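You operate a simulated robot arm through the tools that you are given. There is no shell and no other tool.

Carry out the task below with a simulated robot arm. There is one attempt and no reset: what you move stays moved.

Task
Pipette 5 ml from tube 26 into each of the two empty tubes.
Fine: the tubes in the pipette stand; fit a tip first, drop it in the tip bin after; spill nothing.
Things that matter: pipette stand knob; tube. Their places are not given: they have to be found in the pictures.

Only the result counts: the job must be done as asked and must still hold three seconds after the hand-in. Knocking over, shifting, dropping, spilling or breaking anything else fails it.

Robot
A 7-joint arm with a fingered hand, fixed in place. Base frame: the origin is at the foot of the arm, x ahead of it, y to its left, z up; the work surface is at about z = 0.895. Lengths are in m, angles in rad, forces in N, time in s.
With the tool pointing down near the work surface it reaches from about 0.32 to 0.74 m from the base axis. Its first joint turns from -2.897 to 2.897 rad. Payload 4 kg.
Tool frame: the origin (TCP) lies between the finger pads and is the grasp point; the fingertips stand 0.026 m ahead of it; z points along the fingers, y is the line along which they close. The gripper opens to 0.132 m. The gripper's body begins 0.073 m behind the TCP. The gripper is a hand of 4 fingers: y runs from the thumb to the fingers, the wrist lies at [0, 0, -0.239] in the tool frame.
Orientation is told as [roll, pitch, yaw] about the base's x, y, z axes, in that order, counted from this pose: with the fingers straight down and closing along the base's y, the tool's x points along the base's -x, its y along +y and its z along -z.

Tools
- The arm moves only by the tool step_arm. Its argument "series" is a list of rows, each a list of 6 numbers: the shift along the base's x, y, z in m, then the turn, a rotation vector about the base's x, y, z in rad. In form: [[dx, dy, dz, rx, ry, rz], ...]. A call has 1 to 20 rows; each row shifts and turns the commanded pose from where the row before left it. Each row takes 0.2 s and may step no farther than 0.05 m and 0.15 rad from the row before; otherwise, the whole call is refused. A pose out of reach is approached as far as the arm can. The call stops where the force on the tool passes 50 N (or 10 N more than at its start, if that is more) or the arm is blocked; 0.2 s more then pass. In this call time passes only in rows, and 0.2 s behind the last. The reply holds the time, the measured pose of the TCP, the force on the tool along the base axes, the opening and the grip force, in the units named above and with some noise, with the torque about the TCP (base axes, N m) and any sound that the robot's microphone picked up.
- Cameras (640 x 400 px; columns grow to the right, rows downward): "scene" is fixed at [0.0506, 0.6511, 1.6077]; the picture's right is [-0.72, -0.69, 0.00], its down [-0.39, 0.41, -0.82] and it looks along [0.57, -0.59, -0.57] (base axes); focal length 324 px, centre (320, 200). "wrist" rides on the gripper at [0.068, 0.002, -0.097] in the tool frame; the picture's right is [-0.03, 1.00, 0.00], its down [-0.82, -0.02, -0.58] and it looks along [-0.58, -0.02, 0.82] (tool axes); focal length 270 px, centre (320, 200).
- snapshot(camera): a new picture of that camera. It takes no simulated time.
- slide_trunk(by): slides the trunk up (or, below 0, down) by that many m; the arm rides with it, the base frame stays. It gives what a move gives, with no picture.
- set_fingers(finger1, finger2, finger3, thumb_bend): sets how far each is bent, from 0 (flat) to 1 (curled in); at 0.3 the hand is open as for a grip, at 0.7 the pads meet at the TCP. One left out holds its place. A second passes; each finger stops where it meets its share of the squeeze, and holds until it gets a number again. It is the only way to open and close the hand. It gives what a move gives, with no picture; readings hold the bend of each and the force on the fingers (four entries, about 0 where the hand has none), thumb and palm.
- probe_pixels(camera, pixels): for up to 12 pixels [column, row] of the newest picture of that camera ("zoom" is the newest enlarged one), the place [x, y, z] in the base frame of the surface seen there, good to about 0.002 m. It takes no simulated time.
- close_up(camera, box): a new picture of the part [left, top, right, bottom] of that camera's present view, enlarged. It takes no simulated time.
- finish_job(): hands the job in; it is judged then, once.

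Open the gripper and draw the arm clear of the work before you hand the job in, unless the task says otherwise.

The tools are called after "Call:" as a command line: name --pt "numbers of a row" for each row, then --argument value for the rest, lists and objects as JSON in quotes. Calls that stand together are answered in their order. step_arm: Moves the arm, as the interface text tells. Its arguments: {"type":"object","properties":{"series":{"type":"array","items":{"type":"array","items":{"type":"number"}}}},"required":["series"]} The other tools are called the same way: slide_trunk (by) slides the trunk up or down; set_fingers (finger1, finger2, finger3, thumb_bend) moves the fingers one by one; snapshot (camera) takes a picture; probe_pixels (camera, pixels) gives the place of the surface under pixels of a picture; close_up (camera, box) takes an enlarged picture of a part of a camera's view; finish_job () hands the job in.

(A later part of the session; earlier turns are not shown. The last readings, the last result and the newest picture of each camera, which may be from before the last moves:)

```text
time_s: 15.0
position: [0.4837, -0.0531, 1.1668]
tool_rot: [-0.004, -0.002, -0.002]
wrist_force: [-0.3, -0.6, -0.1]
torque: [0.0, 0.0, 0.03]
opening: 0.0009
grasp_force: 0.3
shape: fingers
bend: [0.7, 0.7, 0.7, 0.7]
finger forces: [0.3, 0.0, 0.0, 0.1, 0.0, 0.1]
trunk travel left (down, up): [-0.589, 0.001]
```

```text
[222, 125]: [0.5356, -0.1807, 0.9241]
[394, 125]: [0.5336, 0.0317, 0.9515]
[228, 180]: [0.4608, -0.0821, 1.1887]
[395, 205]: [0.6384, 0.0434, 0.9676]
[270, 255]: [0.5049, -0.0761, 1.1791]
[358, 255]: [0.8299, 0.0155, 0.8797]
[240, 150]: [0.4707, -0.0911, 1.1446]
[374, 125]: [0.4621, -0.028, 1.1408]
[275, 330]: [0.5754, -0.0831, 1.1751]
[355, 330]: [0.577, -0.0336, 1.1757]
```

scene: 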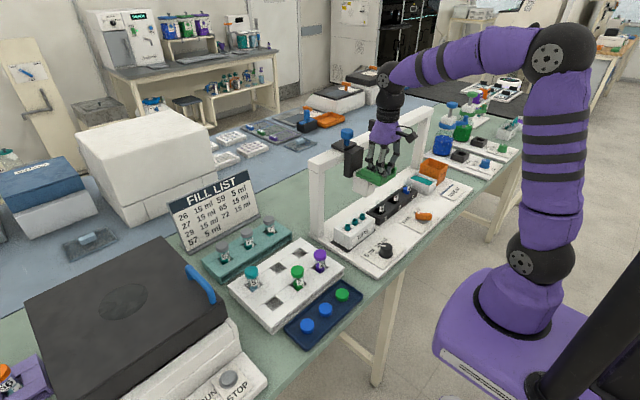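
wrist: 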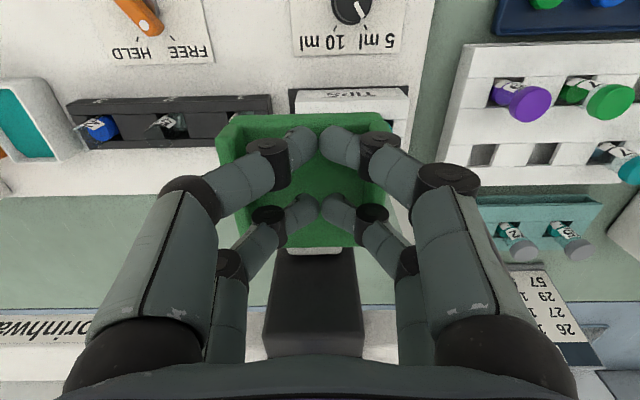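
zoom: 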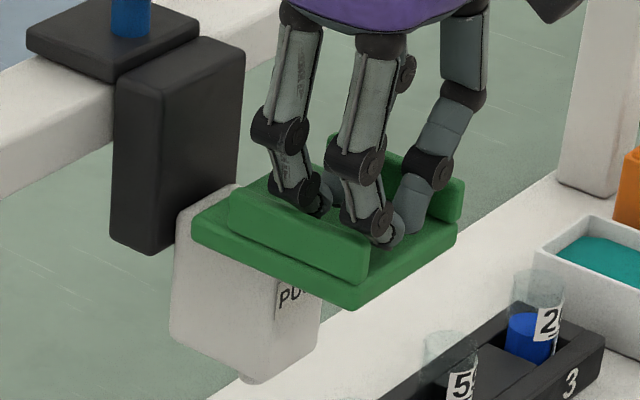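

From the ridges and housing the carriage is at y≈-0.059; the target is -0.054. I'll nudge +5 mm and check using the white body's +y face (it sat at centre +0.0215).

Call:
step_arm --pt "0 0.003 0 0 0 0" --pt "0 0.002 0 0 0 0"

Call:
close_up --camera "scene" --box '[330, 140, 420, 200]'

Call:
probe_pixels --camera "zoom" --pixels '[[220, 290], [230, 320], [205, 280], [240, 340], [200, 320], [215, 300], [300, 255], [330, 265], [150, 150], [130, 130]]'

Call:
snapshot --camera "wrist"

```text
time_s: 15.6
position: [0.4839, -0.0482, 1.1677]
tool_rot: [-0.005, -0.002, -0.002]
wrist_force: [1.1, 0.1, -0.2]
torque: [0.01, 0.05, 0.05]
opening: 0.0008
grasp_force: 0.3
shape: fingers
bend: [0.7, 0.7, 0.7, 0.7]
finger forces: [0.5, 0.4, 0.0, 0.0, 0.1, 0.1]
trunk travel left (down, up): [-0.589, 0.001]
```

```text
6.67 times, centred on (375, 170) of scene
```

zoom: 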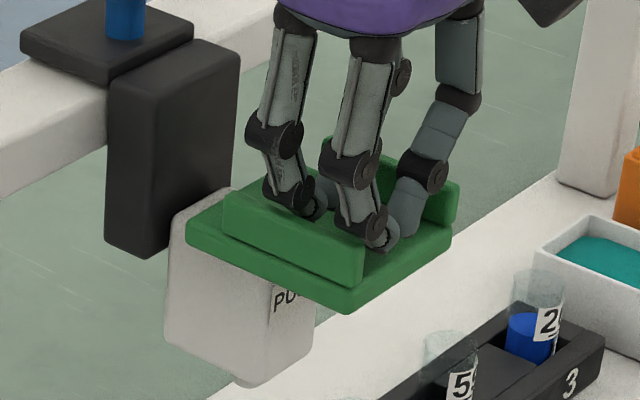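

```text
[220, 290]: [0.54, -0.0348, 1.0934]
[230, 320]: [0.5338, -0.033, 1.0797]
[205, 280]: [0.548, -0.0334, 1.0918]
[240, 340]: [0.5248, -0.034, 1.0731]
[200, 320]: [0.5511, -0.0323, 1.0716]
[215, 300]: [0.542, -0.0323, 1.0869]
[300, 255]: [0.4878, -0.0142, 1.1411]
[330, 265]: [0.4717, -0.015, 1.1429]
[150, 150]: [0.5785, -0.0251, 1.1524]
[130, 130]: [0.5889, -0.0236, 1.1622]
```

```text
taken
```

wrist: 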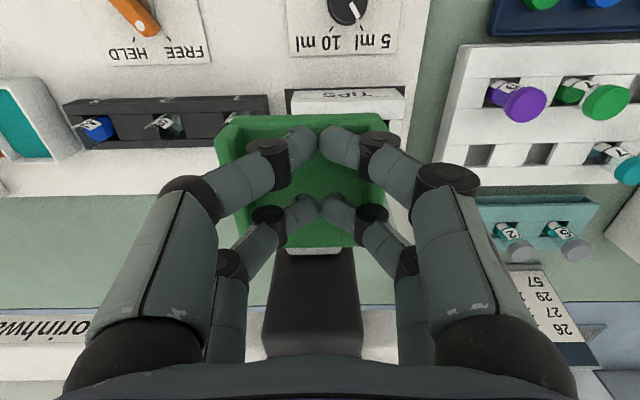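

The body centre is at y≈-0.0545, matching the tip at -0.054. I'll press down to just above the tip (nozzle needs about 73 mm).

Call:
step_arm --pt "0 0 -0.01 0 0 0" --pt "0 0 -0.01 0 0 0" --pt "0 0 -0.01 0 0 0" --pt "0 0 -0.01 0 0 0" --pt "0 0 -0.01 0 0 0" --pt "0 0 -0.01 0 0 0" --pt "0 0 -0.01 0 0 0"

Call:
close_up --camera "scene" --box '[310, 150, 430, 240]'

```text
time_s: 17.2
position: [0.484, -0.0495, 1.0977]
tool_rot: [-0.003, -0.002, -0.003]
wrist_force: [-0.6, -3.1, 5.3]
torque: [0.12, 0.01, 0.05]
opening: 0.0
grasp_force: 2.7
shape: fingers
bend: [0.7, 0.7, 0.7, 0.7]
finger forces: [3.7, 3.3, 0.1, 0.0, 0.1, 0.0]
trunk travel left (down, up): [-0.589, 0.001]
```

```text
4.44 times, centred on (370, 195) of scene
```

zoom: 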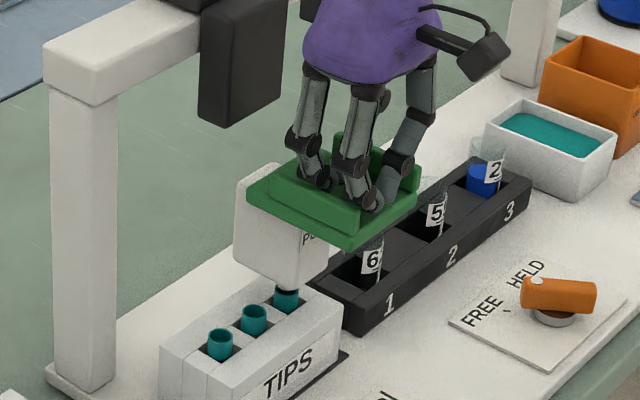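

The nozzle is just above the tip. I'll zoom and check the alignment before seating it.

Call:
close_up --camera "scene" --box '[350, 200, 390, 226]'

Call:
probe_pixels --camera "zoom" --pixels '[[200, 60], [220, 70], [240, 90]]'

```text
15.38 times, centred on (370, 213) of scene
```

zoom: 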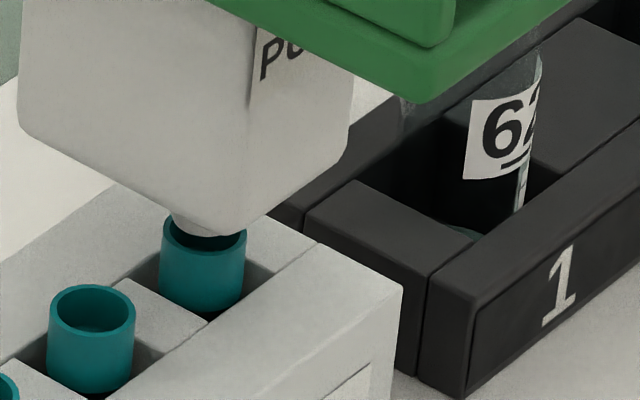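

```text
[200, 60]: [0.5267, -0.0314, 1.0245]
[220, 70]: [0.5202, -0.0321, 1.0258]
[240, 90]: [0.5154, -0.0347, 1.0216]
```

Nozzle and tip line up (both near column 203 in the zoom). I'll press on in small steps.

Call:
step_arm --pt "0 0 -0.005 0 0 0" --pt "0 0 -0.005 0 0 0" --pt "0 0 -0.005 0 0 0" --pt "0 0 -0.003 0 0 0"

Call:
close_up --camera "scene" --box '[350, 200, 390, 226]'

```text
time_s: 18.2
position: [0.4838, -0.0495, 1.0833]
tool_rot: [-0.003, -0.01, -0.001]
wrist_force: [-1.2, -0.5, 37.4]
torque: [0.88, 0.23, 0.03]
opening: 0.0
grasp_force: 18.6
shape: fingers
bend: [0.71, 0.71, 0.7, 0.7]
finger forces: [23.8, 13.3, 0.1, 0.0, 0.1, 0.0]
trunk travel left (down, up): [-0.589, 0.001]
```

```text
15.38 times, centred on (370, 213) of scene
```

zoom: 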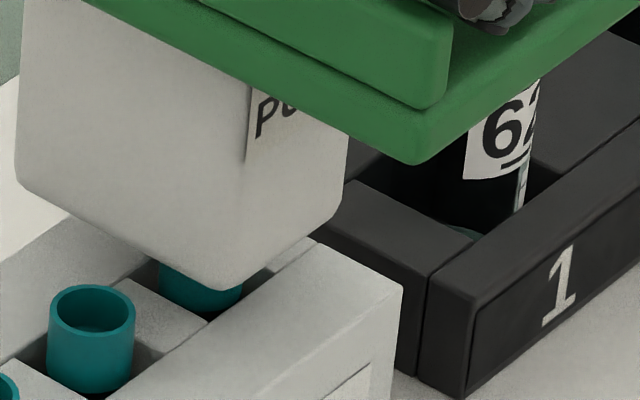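

37 N: the nozzle is down in the tip. I'll raise and see whether the tip comes along.

Call:
step_arm --pt "0 0 0.005 0 0 0" --pt "0 0 0.01 0 0 0" --pt "0 0 0.015 0 0 0" --pt "0 0 0.015 0 0 0" --pt "0 0 0.015 0 0 0" --pt "0 0 0.015 0 0 0" --pt "0 0 0.007 0 0 0"

Call:
close_up --camera "scene" --box '[310, 130, 430, 240]'

Call:
snapshot --camera "wrist"

```text
time_s: 19.8
position: [0.4825, -0.05, 1.1616]
tool_rot: [-0.003, -0.002, -0.002]
wrist_force: [-0.3, -1.8, 3.3]
torque: [0.07, 0.04, 0.05]
opening: 0.0003
grasp_force: 2.1
shape: fingers
bend: [0.7, 0.7, 0.7, 0.7]
finger forces: [2.2, 1.5, 0.0, 0.0, 0.0, 0.0]
trunk travel left (down, up): [-0.589, 0.001]
```

```text
3.64 times, centred on (370, 185) of scene
```

zoom: 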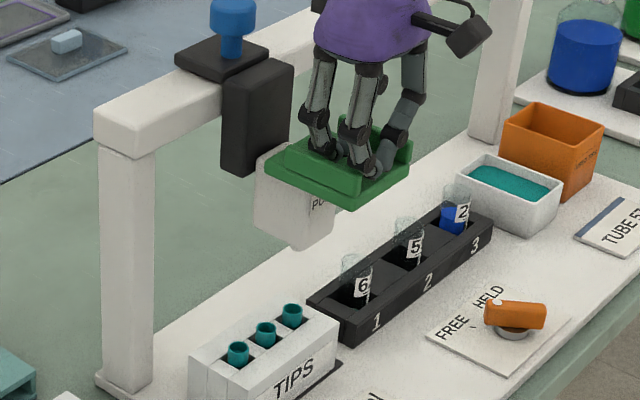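

```text
taken
```

wrist: 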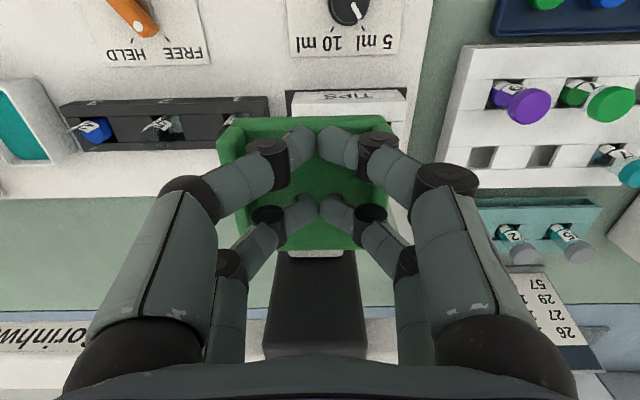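

The tip stayed in the box, so it wasn't seated. I'll re-measure the body's and tips' alignment before pressing harder.

Call:
close_up --camera "scene" --box '[350, 160, 400, 192]'

Call:
probe_pixels --camera "zoom" --pixels '[[60, 240], [80, 260], [100, 280], [40, 220], [120, 300], [60, 280]]'

Call:
close_up --camera "scene" --box '[335, 205, 375, 231]'

Call:
probe_pixels --camera "zoom" --pixels '[[400, 172], [478, 178], [438, 150], [442, 200], [290, 240], [366, 248], [180, 315], [256, 320]]'

```text
12.50 times, centred on (375, 176) of scene
```

zoom: 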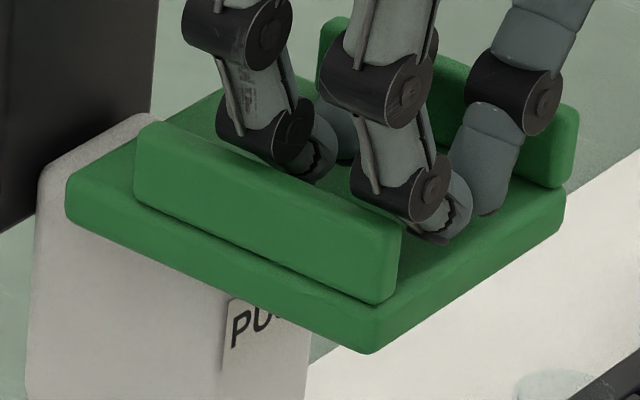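

```text
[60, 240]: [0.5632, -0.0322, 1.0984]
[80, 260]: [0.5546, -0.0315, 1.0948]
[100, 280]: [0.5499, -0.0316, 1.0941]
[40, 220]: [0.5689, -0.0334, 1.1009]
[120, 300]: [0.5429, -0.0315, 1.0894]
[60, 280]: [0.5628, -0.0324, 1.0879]
```

```text
15.38 times, centred on (355, 218) of scene
```

zoom: 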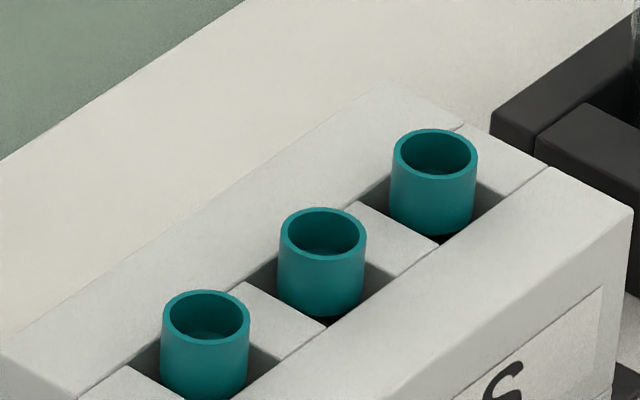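

```text
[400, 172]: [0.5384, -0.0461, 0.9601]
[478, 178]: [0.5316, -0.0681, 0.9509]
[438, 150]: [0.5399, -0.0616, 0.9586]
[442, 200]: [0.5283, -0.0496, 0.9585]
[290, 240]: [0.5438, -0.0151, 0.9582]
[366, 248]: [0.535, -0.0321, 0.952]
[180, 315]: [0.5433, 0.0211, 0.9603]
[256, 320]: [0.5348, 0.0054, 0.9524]
```

Alignment still looks right (body centre -0.054, tip -0.054). I'll press again, harder, using small steps near the end.

Call:
step_arm --pt "0 0 -0.02 0 0 0" --pt "0 0 -0.02 0 0 0" --pt "0 0 -0.02 0 0 0" --pt "0 0 -0.01 0 0 0" --pt "0 0 -0.005 0 0 0"

Call:
step_arm --pt "0 0 -0.002 0 0 0"

Call:
step_arm --pt "0 0 -0.002 0 0 0"

Call:
close_up --camera "scene" --box '[340, 190, 400, 229]'

```text
time_s: 21.0
position: [0.4828, -0.0502, 1.0854]
tool_rot: [-0.004, -0.001, 0.001]
wrist_force: [-1.4, -1.7, 5.8]
torque: [0.14, 0.03, 0.04]
opening: 0.0001
grasp_force: 3.9
shape: fingers
bend: [0.7, 0.7, 0.7, 0.7]
finger forces: [4.1, 3.0, 0.1, 0.1, 0.1, 0.0]
trunk travel left (down, up): [-0.589, 0.001]
```

```text
time_s: 21.4
position: [0.4841, -0.0502, 1.0831]
tool_rot: [-0.003, -0.001, -0.002]
wrist_force: [0.6, -1.2, 5.9]
torque: [0.14, 0.02, 0.0]
opening: 0.0
grasp_force: 3.5
shape: fingers
bend: [0.7, 0.7, 0.7, 0.7]
finger forces: [4.2, 3.0, 0.1, 0.1, 0.0, 0.0]
trunk travel left (down, up): [-0.589, 0.001]
```

```text
time_s: 21.8
position: [0.4839, -0.0511, 1.0836]
tool_rot: [-0.004, -0.005, -0.002]
wrist_force: [0.0, -2.0, 16.5]
torque: [0.41, 0.03, -0.01]
opening: 0.0
grasp_force: 7.9
shape: fingers
bend: [0.71, 0.71, 0.7, 0.7]
finger forces: [10.5, 6.2, 0.0, 0.0, 0.1, 0.0]
trunk travel left (down, up): [-0.589, 0.001]
```

```text
10.26 times, centred on (370, 210) of scene
```

zoom: 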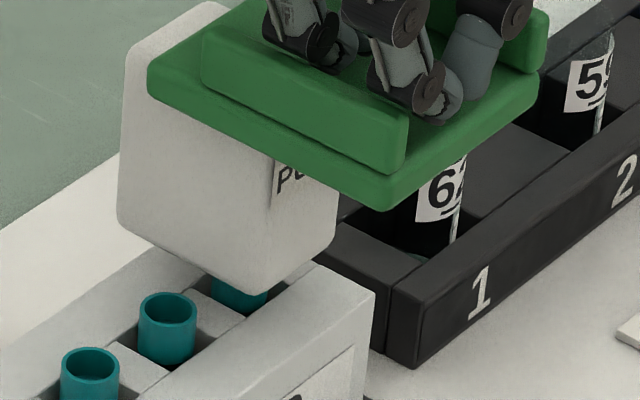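

It hits a hard contact at TCP z≈1.0835. I'll continue in small steps towards the force limit.

Call:
step_arm --pt "0 0 -0.002 0 0 0"

Call:
step_arm --pt "0 0 -0.0015 0 0 0" --pt "0 0 0 0 0 0"

```text
time_s: 22.2
position: [0.4828, -0.0488, 1.0825]
tool_rot: [-0.002, -0.008, -0.002]
wrist_force: [2.6, -0.4, 34.9]
torque: [0.87, 0.14, -0.06]
opening: 0.0
grasp_force: 17.5
shape: fingers
bend: [0.71, 0.71, 0.7, 0.7]
finger forces: [22.4, 13.3, 0.0, 0.1, 0.1, 0.0]
trunk travel left (down, up): [-0.589, 0.001]
```

```text
time_s: 22.7
position: [0.4848, -0.0483, 1.0824]
tool_rot: [-0.002, -0.013, -0.002]
wrist_force: [-3.8, -1.6, 21.7]
torque: [0.53, 0.21, 0.11]
opening: 0.0
grasp_force: 10.5
shape: fingers
bend: [0.71, 0.71, 0.7, 0.7]
finger forces: [14.6, 6.6, 0.0, 0.0, 0.0, 0.0]
trunk travel left (down, up): [-0.589, 0.001]
stopped in row 2: the force on the tool passed its limit at 51 N (the readings are from after the stop); the commanded pose is now the measured one
```

It reached 51 N without a click. I'll rise and check the tip.

Call:
step_arm --pt "0 0 0.01 0 0 0" --pt "0 0 0.02 0 0 0" --pt "0 0 0.02 0 0 0" --pt "0 0 0.02 0 0 0" --pt "0 0 0.01 0 0 0"

Call:
close_up --camera "scene" --box '[310, 130, 430, 240]'

Call:
close_up --camera "scene" --box '[340, 180, 400, 219]'

```text
time_s: 23.9
position: [0.4865, -0.0503, 1.1605]
tool_rot: [-0.003, -0.008, -0.003]
wrist_force: [0.4, -1.4, 2.7]
torque: [0.03, 0.02, -0.01]
opening: 0.0002
grasp_force: 1.8
shape: fingers
bend: [0.71, 0.7, 0.7, 0.7]
finger forces: [2.3, 1.3, 0.0, 0.2, 0.0, 0.0]
trunk travel left (down, up): [-0.589, 0.001]
```

```text
3.64 times, centred on (370, 185) of scene
```

zoom: 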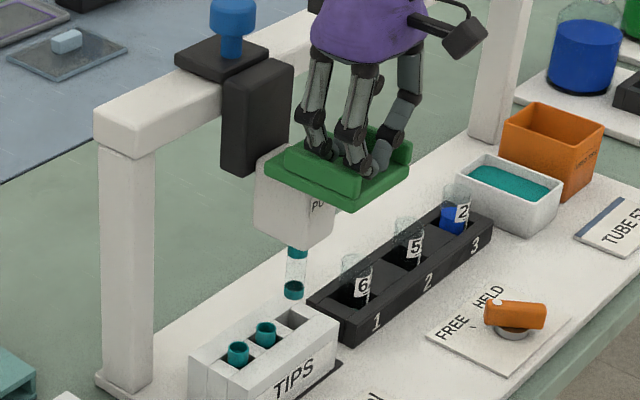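

```text
10.26 times, centred on (370, 200) of scene
```

zoom: 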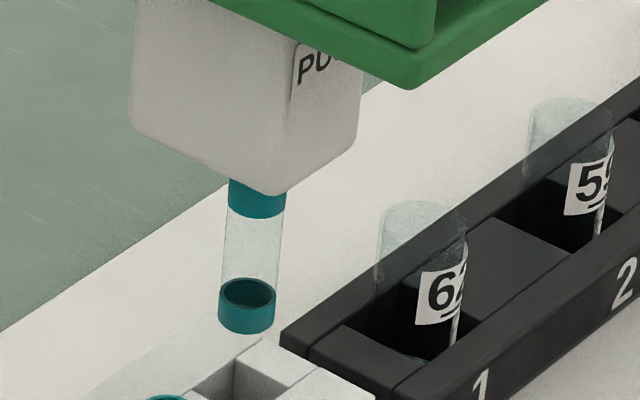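

The tip is fitted now. I'll probe the tip's lower end and the tube tops for clearance.

Call:
probe_pixels --camera "zoom" --pixels '[[247, 325], [240, 328], [225, 315], [250, 200], [250, 210], [445, 300], [590, 190], [247, 320]]'

Call:
snapshot --camera "wrist"

```text
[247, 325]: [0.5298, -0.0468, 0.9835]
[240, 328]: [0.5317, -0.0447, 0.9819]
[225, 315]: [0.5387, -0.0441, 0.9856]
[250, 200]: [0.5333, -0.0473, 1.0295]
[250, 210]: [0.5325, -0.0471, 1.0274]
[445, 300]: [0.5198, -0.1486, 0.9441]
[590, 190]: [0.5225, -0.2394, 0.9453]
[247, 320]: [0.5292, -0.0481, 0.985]
```

```text
taken
```

wrist: 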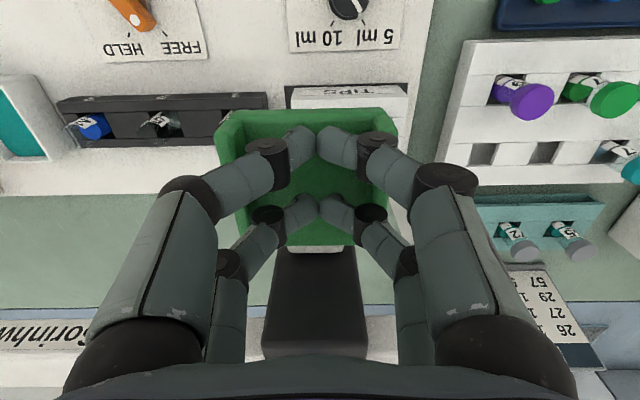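

Tip bottom is at z≈0.981 and the tube rims at about 0.967, so it clears. I'll slide the carriage to tube 26 (y≈-0.333), pushing on the other ridge.

Call:
step_arm --pt "0 -0.004 0.006 0 0 0" --pt "0 -0.01 0 0 0 0" --pt "0 -0.02 0 0 0 0" --pt "0 -0.03 0 0 0 0" --pt "0 -0.03 0 0 0 0" --pt "0 -0.03 0 0 0 0" --pt "0 -0.03 0 0 0 0" --pt "0 -0.03 0 0 0 0" --pt "0 -0.03 0 0 0 0" --pt "0 -0.03 0 0 0 0" --pt "0 -0.02 0 0 0 0" --pt "0 -0.01 0 0 0 0" --pt "0 -0.01 0 0 0 0"

Call:
snapshot --camera "wrist"

Call:
close_up --camera "scene" --box '[350, 110, 470, 220]'

Call:
close_up --camera "scene" --box '[380, 150, 440, 200]'

```text
time_s: 26.7
position: [0.4846, -0.3351, 1.1665]
tool_rot: [-0.003, -0.008, 0.0]
wrist_force: [-0.1, 0.4, -0.2]
torque: [0.02, 0.01, -0.02]
opening: 0.0007
grasp_force: 0.1
shape: fingers
bend: [0.7, 0.7, 0.7, 0.7]
finger forces: [0.1, 0.0, 0.0, 0.0, 0.1, 0.0]
trunk travel left (down, up): [-0.589, 0.001]
```

```text
taken
```

wrist: 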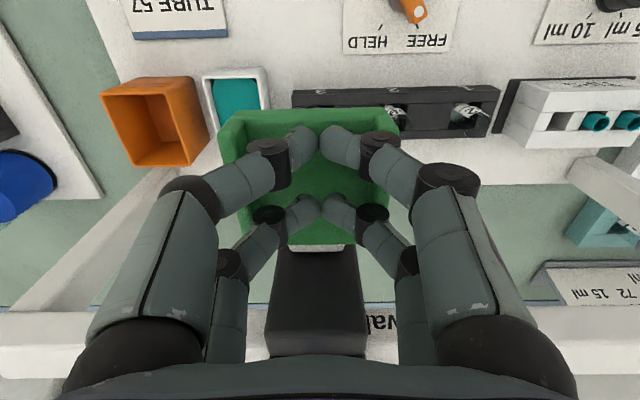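

```text
3.64 times, centred on (410, 165) of scene
```

zoom: 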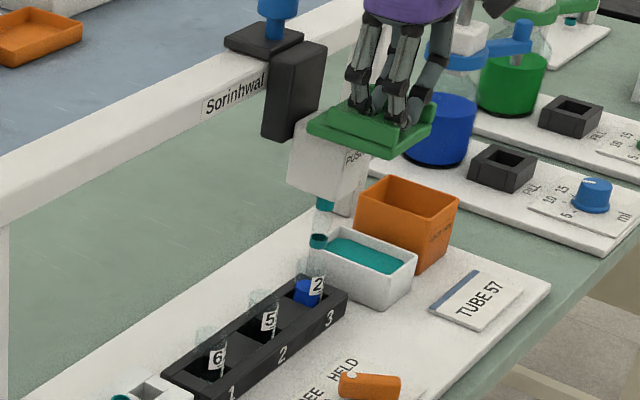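

```text
8.00 times, centred on (410, 175) of scene
```

zoom: 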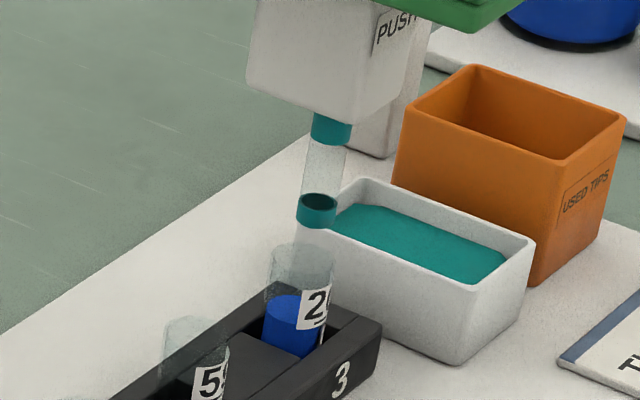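

I'll measure the carriage's y and tube 26's slot edges with probes.

Call:
probe_pixels --camera "zoom" --pixels '[[290, 60], [320, 90], [350, 60], [280, 30], [318, 222], [330, 140], [292, 300], [310, 345], [265, 318], [248, 330], [340, 318], [300, 310]]'

Call:
close_up --camera "scene" --box '[385, 170, 425, 200]'

```text
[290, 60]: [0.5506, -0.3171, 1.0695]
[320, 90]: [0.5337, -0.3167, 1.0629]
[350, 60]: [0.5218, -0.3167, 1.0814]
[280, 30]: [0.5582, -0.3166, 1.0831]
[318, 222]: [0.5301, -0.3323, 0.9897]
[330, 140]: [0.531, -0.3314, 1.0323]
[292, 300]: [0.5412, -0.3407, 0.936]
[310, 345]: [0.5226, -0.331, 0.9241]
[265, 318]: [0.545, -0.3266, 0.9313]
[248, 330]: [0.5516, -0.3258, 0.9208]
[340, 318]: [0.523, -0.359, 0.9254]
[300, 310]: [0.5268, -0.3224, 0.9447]
```

```text
13.33 times, centred on (405, 185) of scene
```

zoom: 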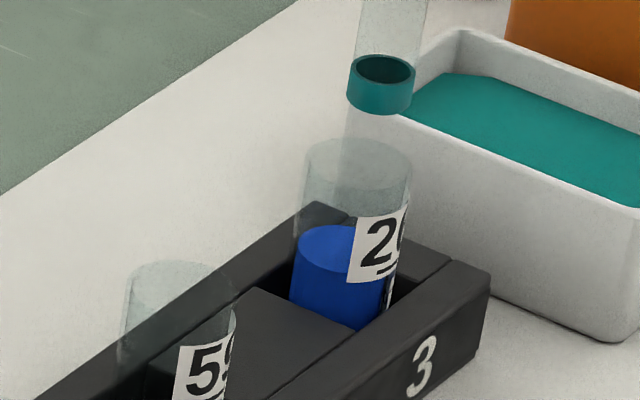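

The carriage is at y≈-0.3385 and tube 26 at about -0.335, so I'll nudge it a few mm in +y slowly.

Call:
step_arm --pt "0 0.002 0 0 0 0" --pt "0 0.001 0 0 0 0" --pt "0 0.001 0 0 0 0" --pt "0 0.001 0 0 0 0" --pt "0 0.001 0 0 0 0"

Call:
close_up --camera "scene" --box '[385, 155, 425, 185]'

Call:
probe_pixels --camera "zoom" --pixels '[[200, 100], [250, 100], [300, 100], [250, 60], [300, 60], [330, 130]]'

Call:
close_up --camera "scene" --box '[385, 170, 425, 200]'

```text
time_s: 27.9
position: [0.4862, -0.3278, 1.1675]
tool_rot: [-0.004, -0.009, -0.003]
wrist_force: [0.7, -1.6, 1.6]
torque: [0.03, -0.02, 0.01]
opening: 0.0001
grasp_force: 1.7
shape: fingers
bend: [0.7, 0.7, 0.7, 0.7]
finger forces: [1.2, 0.9, 0.0, 0.0, 0.0, 0.1]
trunk travel left (down, up): [-0.589, 0.001]
```

```text
13.33 times, centred on (405, 170) of scene
```

zoom: 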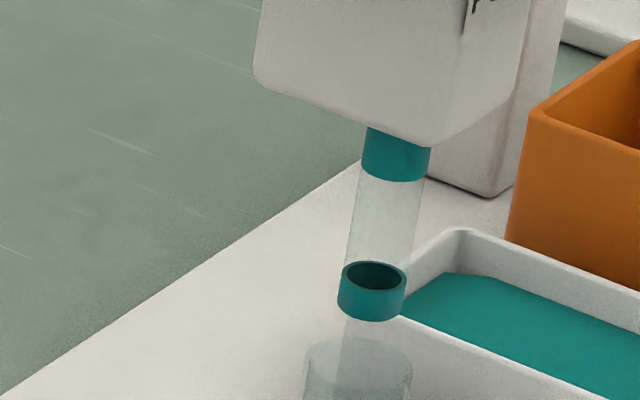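

```text
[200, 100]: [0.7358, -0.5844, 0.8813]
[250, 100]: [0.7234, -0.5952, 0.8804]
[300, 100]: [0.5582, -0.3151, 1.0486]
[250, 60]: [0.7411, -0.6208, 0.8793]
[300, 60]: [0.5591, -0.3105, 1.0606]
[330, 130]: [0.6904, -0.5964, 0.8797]
```

```text
13.33 times, centred on (405, 185) of scene
```

zoom: 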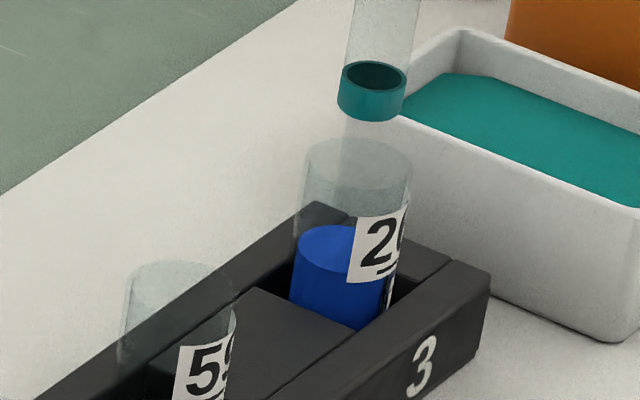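

The tip seems to continue below the lower teal ring, so I'll zoom in hard on it.

Call:
close_up --camera "scene" --box '[400, 160, 422, 184]'

Call:
close_up --camera "scene" --box '[395, 175, 420, 195]'

```text
16.00 times, centred on (411, 172) of scene
```

zoom: 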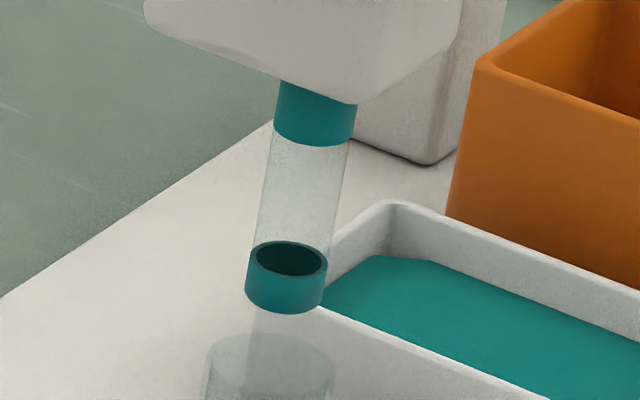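

```text
16.00 times, centred on (408, 185) of scene
```

zoom: 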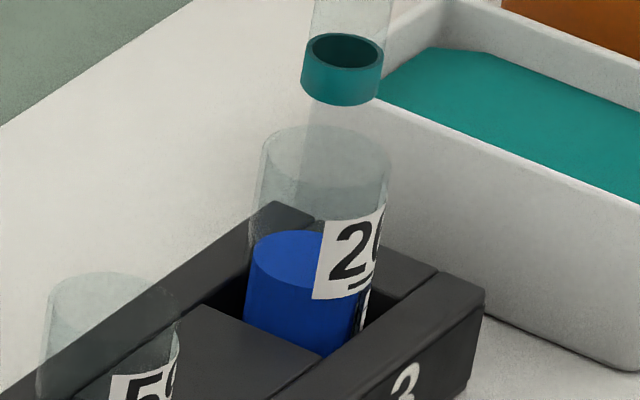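

The tip is in line with tube 26. Now I'll lift the fingers out of the channel, back off, and look at the FREE/HELD lever.

Call:
step_arm --pt "0 -0.002 0.02 0 0 0" --pt "0 -0.002 0.025 0 0 0" --pt "-0.02 0.0 0.02 0 0 0" --pt "-0.04 0.01 0 0 0 0" --pt "-0.04 0.02 0 0 0 0"

Call:
snapshot --camera "wrist"

Call:
close_up --camera "scene" --box '[385, 155, 425, 185]'

Call:
close_up --camera "scene" --box '[395, 195, 450, 230]'

Call:
probe_pixels --camera "zoom" --pixels '[[250, 195], [440, 220], [340, 205], [340, 250], [330, 285], [250, 240], [115, 245], [225, 180], [240, 150], [200, 275], [210, 285]]'

```text
time_s: 29.1
position: [0.3844, -0.302, 1.2337]
tool_rot: [-0.004, -0.008, 0.001]
wrist_force: [-1.2, -0.4, 0.1]
torque: [0.03, -0.02, -0.02]
opening: 0.0007
grasp_force: 0.0
shape: fingers
bend: [0.7, 0.7, 0.7, 0.7]
finger forces: [0.1, 0.0, 0.0, 0.1, 0.0, 0.0]
trunk travel left (down, up): [-0.589, 0.001]
```

```text
taken
```

wrist: 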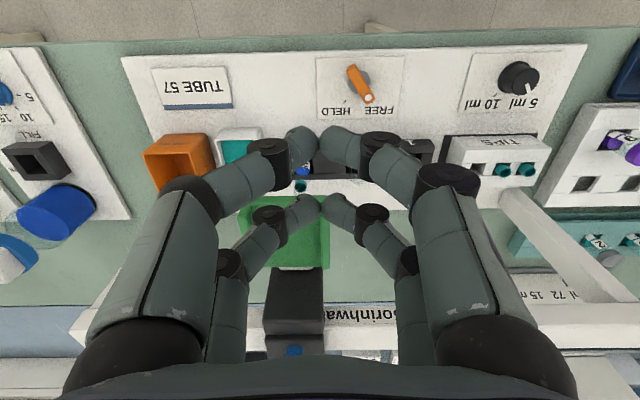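

```text
13.33 times, centred on (405, 170) of scene
```

zoom: 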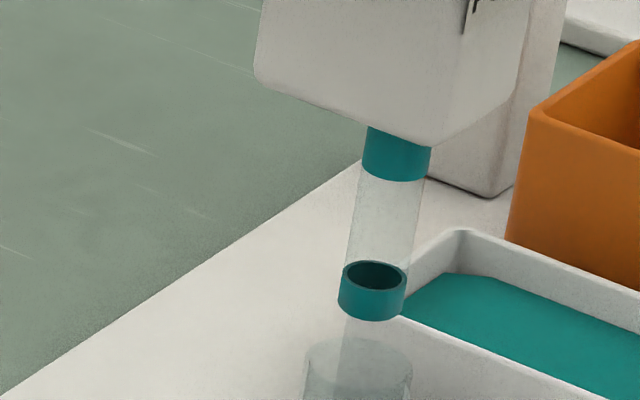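

```text
11.43 times, centred on (422, 212) of scene
```

zoom: 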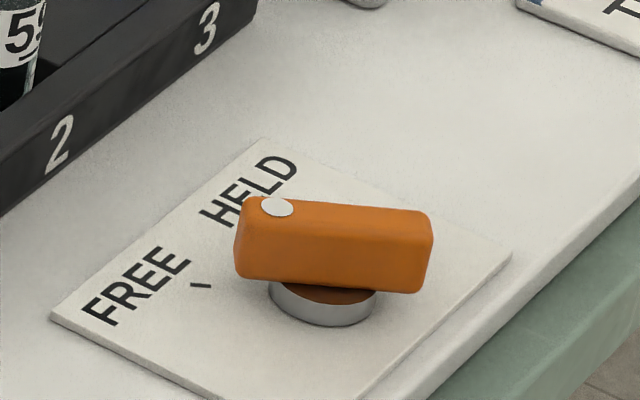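

```text
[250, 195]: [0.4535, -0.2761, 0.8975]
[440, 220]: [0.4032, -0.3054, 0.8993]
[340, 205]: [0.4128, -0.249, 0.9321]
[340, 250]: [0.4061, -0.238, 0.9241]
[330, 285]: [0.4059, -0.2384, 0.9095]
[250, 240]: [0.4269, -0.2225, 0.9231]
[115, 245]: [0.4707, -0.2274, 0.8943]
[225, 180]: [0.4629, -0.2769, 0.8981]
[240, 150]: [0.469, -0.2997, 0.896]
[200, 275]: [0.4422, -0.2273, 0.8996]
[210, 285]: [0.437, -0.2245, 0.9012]
```

The carriage stayed put. I'll probe the lever's corners and dot to find its pivot and angle.

Call:
probe_pixels --camera "zoom" --pixels '[[278, 207], [248, 208], [300, 203], [424, 216], [420, 228], [330, 222], [380, 212], [240, 262], [425, 280], [300, 310], [365, 305]]'

Call:
close_up --camera "wrist" --box '[310, 50, 410, 120]'

Call:
probe_pixels --camera "wrist" --pixels '[[369, 98], [351, 67], [360, 84], [344, 103], [374, 105], [352, 76], [368, 84]]'

```text
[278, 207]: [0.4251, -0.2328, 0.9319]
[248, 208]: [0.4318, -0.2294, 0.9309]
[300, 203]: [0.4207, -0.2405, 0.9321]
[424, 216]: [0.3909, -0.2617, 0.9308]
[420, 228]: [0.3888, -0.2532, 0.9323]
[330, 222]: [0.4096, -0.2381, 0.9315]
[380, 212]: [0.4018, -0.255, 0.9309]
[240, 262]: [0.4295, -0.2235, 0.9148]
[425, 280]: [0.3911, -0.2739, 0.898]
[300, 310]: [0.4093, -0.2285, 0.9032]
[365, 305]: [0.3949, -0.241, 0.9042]
```

```text
5.71 times, centred on (360, 85) of wrist
```

zoom: 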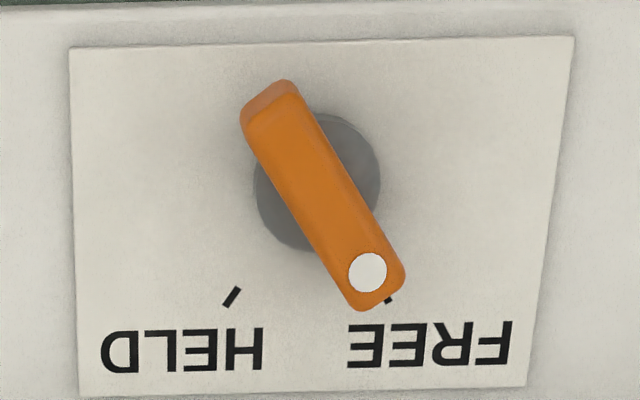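

```text
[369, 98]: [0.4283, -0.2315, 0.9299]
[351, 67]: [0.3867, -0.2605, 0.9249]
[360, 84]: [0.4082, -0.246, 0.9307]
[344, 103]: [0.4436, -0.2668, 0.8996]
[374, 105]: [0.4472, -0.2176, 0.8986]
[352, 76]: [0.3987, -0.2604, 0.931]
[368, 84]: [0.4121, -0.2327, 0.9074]
```

The lever's pivot is about (0.408,-0.2455), the dot (FREE) end is at (0.428,-0.231) and the tail at (0.386,-0.261); HELD needs about -66°. I'll push the tail in +y from its -y side with the pinched fingers, which keeps the hand clear of the green plate.

Call:
step_arm --pt "-0.01 0.0 -0.045 0 0 0" --pt "-0.01 0.0 -0.045 0 0 0" --pt "-0.002 0.0 -0.045 0 0 0" --pt "0 0.0 -0.045 0 0 0" --pt "0 0.005 -0.04 0 0 0" --pt "0 0.002 -0.04 0 0 0"

Call:
snapshot --camera "wrist"

Call:
close_up --camera "scene" --box '[370, 140, 470, 240]'

```text
time_s: 30.5
position: [0.3638, -0.2923, 0.9717]
tool_rot: [-0.002, -0.007, 0.0]
wrist_force: [0.1, -0.4, -0.3]
torque: [0.01, 0.02, 0.0]
opening: 0.001
grasp_force: 0.1
shape: fingers
bend: [0.7, 0.7, 0.7, 0.7]
finger forces: [0.0, 0.1, 0.0, 0.0, 0.0, 0.0]
trunk travel left (down, up): [-0.589, 0.001]
```

```text
taken
```

wrist: 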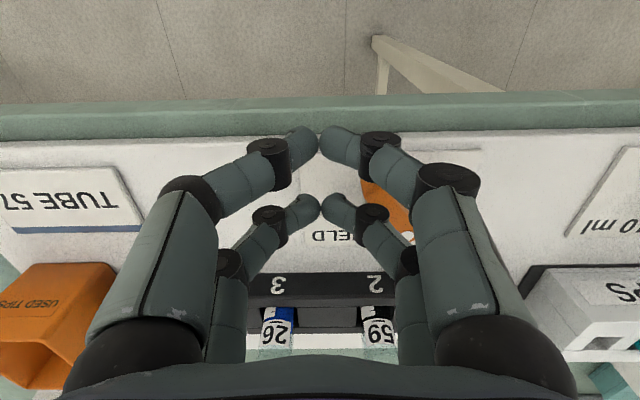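

```text
4.00 times, centred on (420, 190) of scene
```

zoom: 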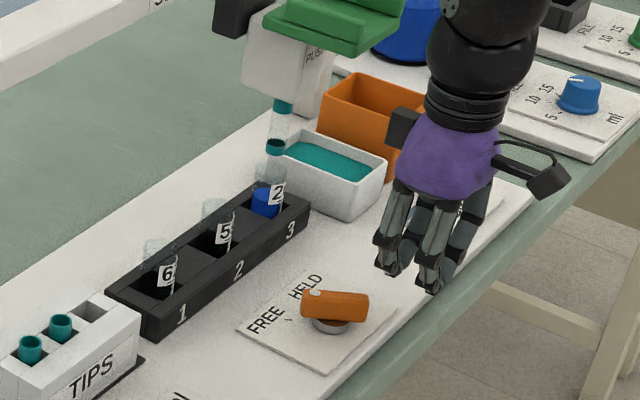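

Fingers are beside the lever's tail. I'll lower to bar height and push +y gently.

Call:
step_arm --pt "0 -0.003 -0.015 0 0 0" --pt "0 0 -0.014 0 0 0" --pt "0 0.004 0 0 0 0" --pt "0 0.004 0 0 0 0" --pt "0 0.004 0 0 0 0"

Call:
close_up --camera "scene" --box '[390, 180, 450, 240]'

Call:
snapshot --camera "wrist"

```text
time_s: 31.7
position: [0.3636, -0.2843, 0.9444]
tool_rot: [-0.003, -0.009, 0.0]
wrist_force: [-0.7, -0.5, 0.3]
torque: [0.04, -0.02, 0.01]
opening: 0.001
grasp_force: 1.2
shape: fingers
bend: [0.7, 0.7, 0.7, 0.7]
finger forces: [0.0, 1.9, 0.0, 0.0, 0.0, 0.0]
trunk travel left (down, up): [-0.589, 0.001]
```

```text
6.67 times, centred on (420, 210) of scene
```

zoom: 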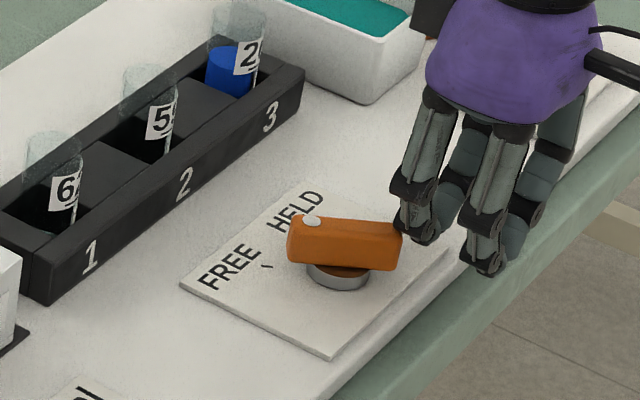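

```text
taken
```

wrist: 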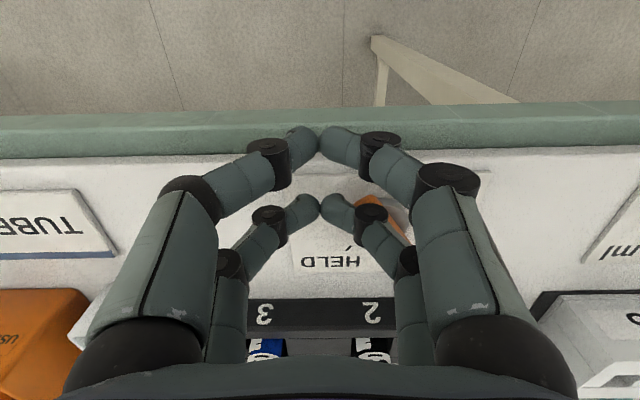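

Finger 2 just touched the lever's tail. I'll keep pushing +y in small steps.

Call:
step_arm --pt "0 0.003 0 0 0 0" --pt "0 0.003 0 0 0 0" --pt "0 0.003 0 0 0 0" --pt "0 0.003 0 0 0 0"

Call:
close_up --camera "scene" --box '[390, 180, 450, 240]'

```text
time_s: 32.7
position: [0.3634, -0.2739, 0.9436]
tool_rot: [-0.004, -0.009, -0.002]
wrist_force: [-6.8, -6.1, 4.2]
torque: [-0.03, -0.07, -0.04]
opening: 0.001
grasp_force: 5.8
shape: fingers
bend: [0.7, 0.72, 0.68, 0.7]
finger forces: [0.1, 12.4, 0.0, 0.1, 0.0, 0.1]
trunk travel left (down, up): [-0.589, 0.001]
```

```text
6.67 times, centred on (420, 210) of scene
```

zoom: 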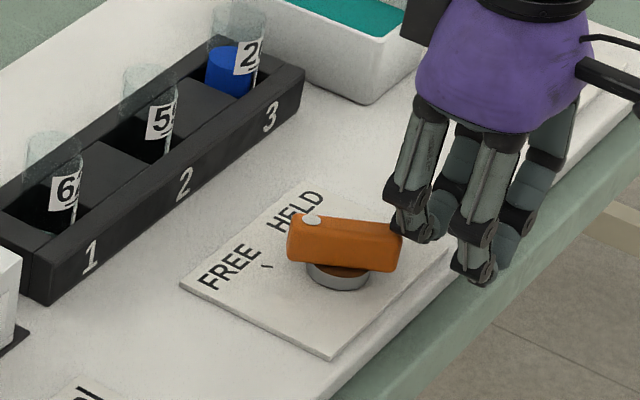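

The force (-6.8,-6.1) runs along the bar, so the finger is hitting the tail's end face. I'll back off, shift +x by 14 mm and push again.

Call:
step_arm --pt "0 -0.01 0 0 0 0" --pt "0 -0.015 0 0 0 0" --pt "0.015 0 0 0 0 0" --pt "0 0.006 0 0 0 0" --pt "0 0.004 0 0 0 0" --pt "0 0.004 0 0 0 0" --pt "0 0.003 0 0 0 0"

Call:
close_up --camera "scene" --box '[390, 180, 450, 240]'

```text
time_s: 34.3
position: [0.3775, -0.2818, 0.9422]
tool_rot: [-0.004, -0.011, 0.001]
wrist_force: [-0.7, -0.4, 1.4]
torque: [0.02, 0.01, -0.02]
opening: 0.0005
grasp_force: 1.4
shape: fingers
bend: [0.7, 0.7, 0.7, 0.7]
finger forces: [0.1, 2.0, 0.1, 0.1, 0.0, 0.1]
trunk travel left (down, up): [-0.589, 0.001]
```

```text
6.67 times, centred on (420, 210) of scene
```

zoom: 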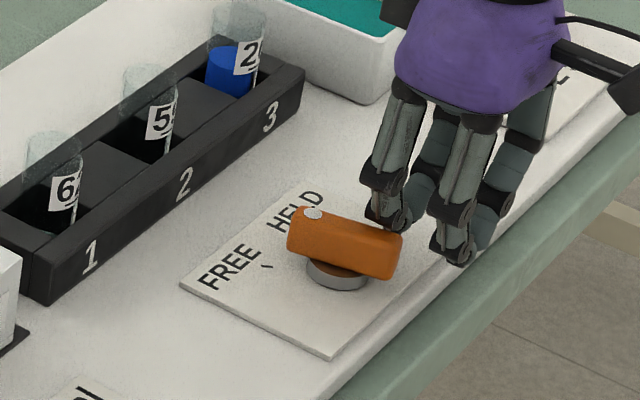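

The lever has started to rotate with light force. I'll continue in +y.

Call:
step_arm --pt "0 0.003 0 0 0 0" --pt "0 0.003 0 0 0 0" --pt "0 0.003 0 0 0 0" --pt "0 0.003 0 0 0 0"

Call:
close_up --camera "scene" --box '[390, 180, 450, 240]'

```text
time_s: 35.3
position: [0.3778, -0.269, 0.9438]
tool_rot: [-0.003, -0.008, 0.0]
wrist_force: [-2.1, -2.8, 1.5]
torque: [0.0, 0.0, -0.04]
opening: 0.0008
grasp_force: 2.0
shape: fingers
bend: [0.7, 0.71, 0.69, 0.7]
finger forces: [0.1, 4.8, 0.0, 0.0, 0.0, 0.0]
trunk travel left (down, up): [-0.589, 0.001]
```

```text
6.67 times, centred on (420, 210) of scene
```

zoom: 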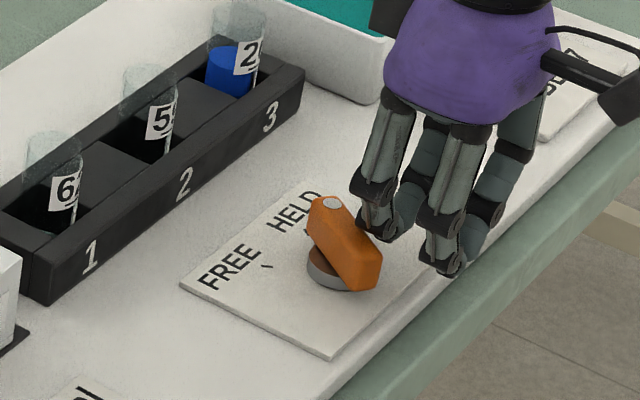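

It's rotating toward HELD. A few more steps, checking as I go.

Call:
step_arm --pt "0 0.003 0 0 0 0" --pt "0 0.003 0 0 0 0"

Call:
close_up --camera "scene" --box '[390, 180, 450, 240]'

Call:
step_arm --pt "0 0.003 0 0 0 0"

Call:
close_up --camera "scene" --box '[390, 180, 450, 240]'

```text
time_s: 35.9
position: [0.3791, -0.2644, 0.943]
tool_rot: [-0.004, -0.01, -0.002]
wrist_force: [-2.4, -7.0, 4.7]
torque: [0.01, -0.04, -0.06]
opening: 0.0009
grasp_force: 4.8
shape: fingers
bend: [0.7, 0.72, 0.68, 0.7]
finger forces: [0.1, 9.9, 0.1, 0.1, 0.0, 0.1]
trunk travel left (down, up): [-0.589, 0.001]
```

```text
6.67 times, centred on (420, 210) of scene
```

zoom: 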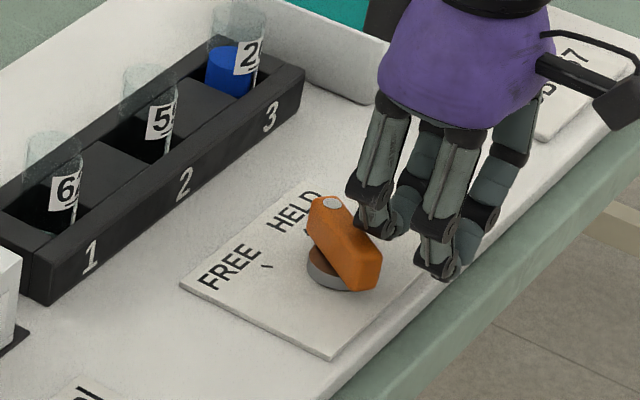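

```text
time_s: 36.3
position: [0.3779, -0.2605, 0.9438]
tool_rot: [-0.002, -0.011, -0.004]
wrist_force: [-2.1, -7.5, 6.7]
torque: [-0.01, -0.08, -0.09]
opening: 0.0006
grasp_force: 6.3
shape: fingers
bend: [0.7, 0.72, 0.67, 0.7]
finger forces: [0.0, 12.7, 0.1, 0.0, 0.0, 0.0]
trunk travel left (down, up): [-0.589, 0.001]
```

```text
6.67 times, centred on (420, 210) of scene
```

zoom: 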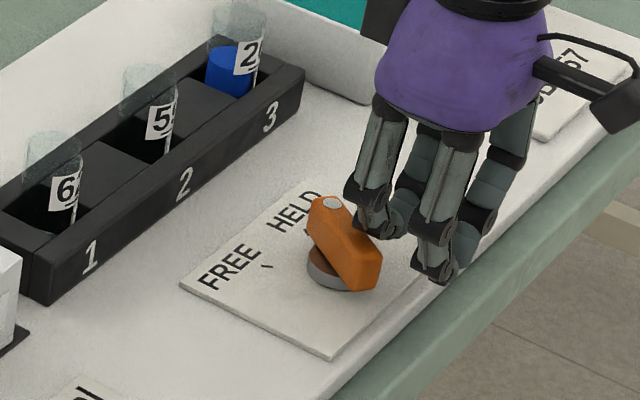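

The lever has stopped turning while the finger loads up, so it may be at its stop. I'll back off and look.

Call:
step_arm --pt "0 -0.01 0 0 0 0" --pt "0 -0.025 0 0 0 0" --pt "-0.01 -0.015 0.03 0 0 0" --pt "-0.01 0 0.04 0 0 0" --pt "-0.01 0.02 0.04 0 0 0" --pt "0 0.03 0.04 0 0 0" --pt "0 0.03 0.04 0 0 0" --pt "0 0.02 0.04 0 0 0"

Call:
snapshot --camera "wrist"

Call:
close_up --camera "scene" --box '[395, 195, 450, 230]'

Call:
probe_pixels --camera "zoom" --pixels '[[310, 190], [290, 185], [375, 245], [370, 255], [340, 220]]'

```text
time_s: 38.1
position: [0.3477, -0.2132, 1.1723]
tool_rot: [-0.004, -0.009, 0.0]
wrist_force: [-0.9, 0.6, -0.6]
torque: [0.01, -0.03, -0.02]
opening: 0.0009
grasp_force: 0.0
shape: fingers
bend: [0.7, 0.7, 0.7, 0.7]
finger forces: [0.1, 0.0, 0.1, 0.0, 0.1, 0.1]
trunk travel left (down, up): [-0.589, 0.001]
```

```text
taken
```

wrist: 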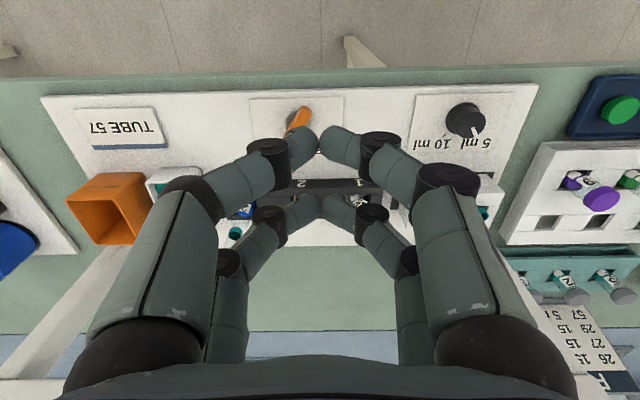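

```text
11.43 times, centred on (422, 212) of scene
```

zoom: 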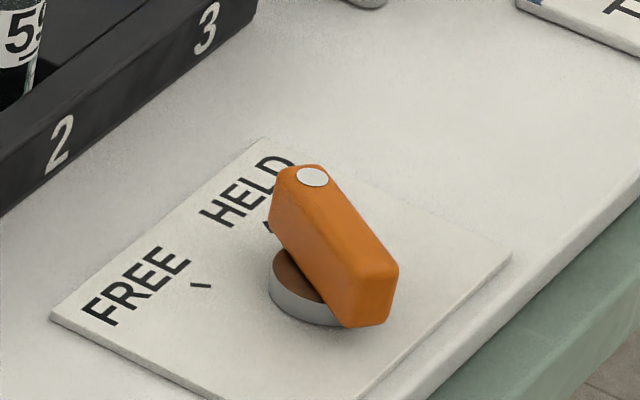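

```text
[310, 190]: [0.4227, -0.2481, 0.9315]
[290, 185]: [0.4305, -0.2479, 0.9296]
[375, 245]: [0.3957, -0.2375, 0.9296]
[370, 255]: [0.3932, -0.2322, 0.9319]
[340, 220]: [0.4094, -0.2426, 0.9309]
```

The lever is now at HELD (angle about -32°). I'll return above the green plate and test pushing it down into tube 26.

Call:
step_arm --pt "0 -0.02 0.04 0 0 0" --pt "0.01 -0.045 0.01 0 0 0" --pt "0.035 -0.03 0 0 0 0" --pt "0.045 -0.02 0 0 0 0" --pt "0.045 -0.005 0 0 0 0"

Call:
snapshot --camera "wrist"

Call:
close_up --camera "scene" --box '[360, 110, 460, 210]'

```text
time_s: 39.3
position: [0.485, -0.3318, 1.2207]
tool_rot: [-0.002, -0.009, 0.0]
wrist_force: [1.0, -0.1, -0.1]
torque: [0.03, 0.02, -0.01]
opening: 0.0011
grasp_force: 0.0
shape: fingers
bend: [0.7, 0.7, 0.7, 0.7]
finger forces: [0.0, 0.0, 0.1, 0.1, 0.0, 0.0]
trunk travel left (down, up): [-0.589, 0.001]
```

```text
taken
```

wrist: 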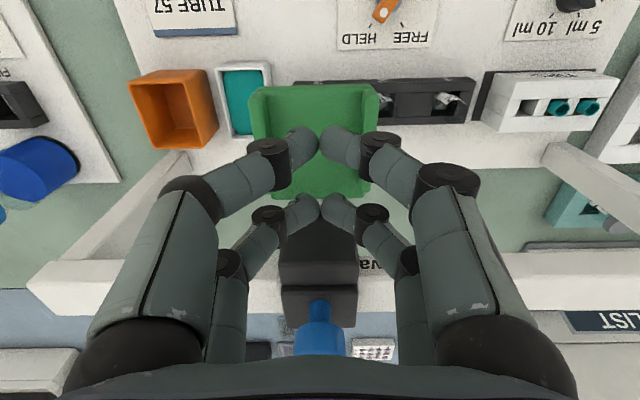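

```text
4.00 times, centred on (410, 160) of scene
```

zoom: 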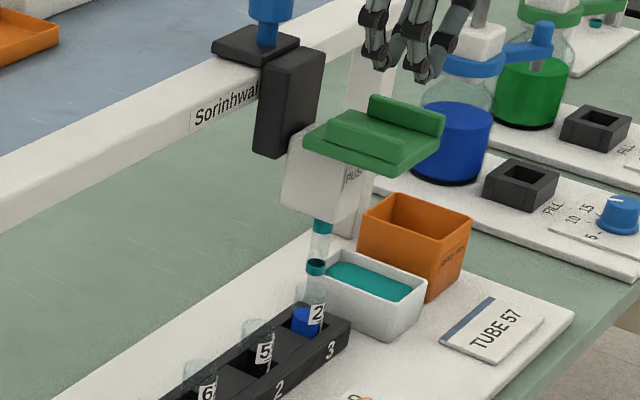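

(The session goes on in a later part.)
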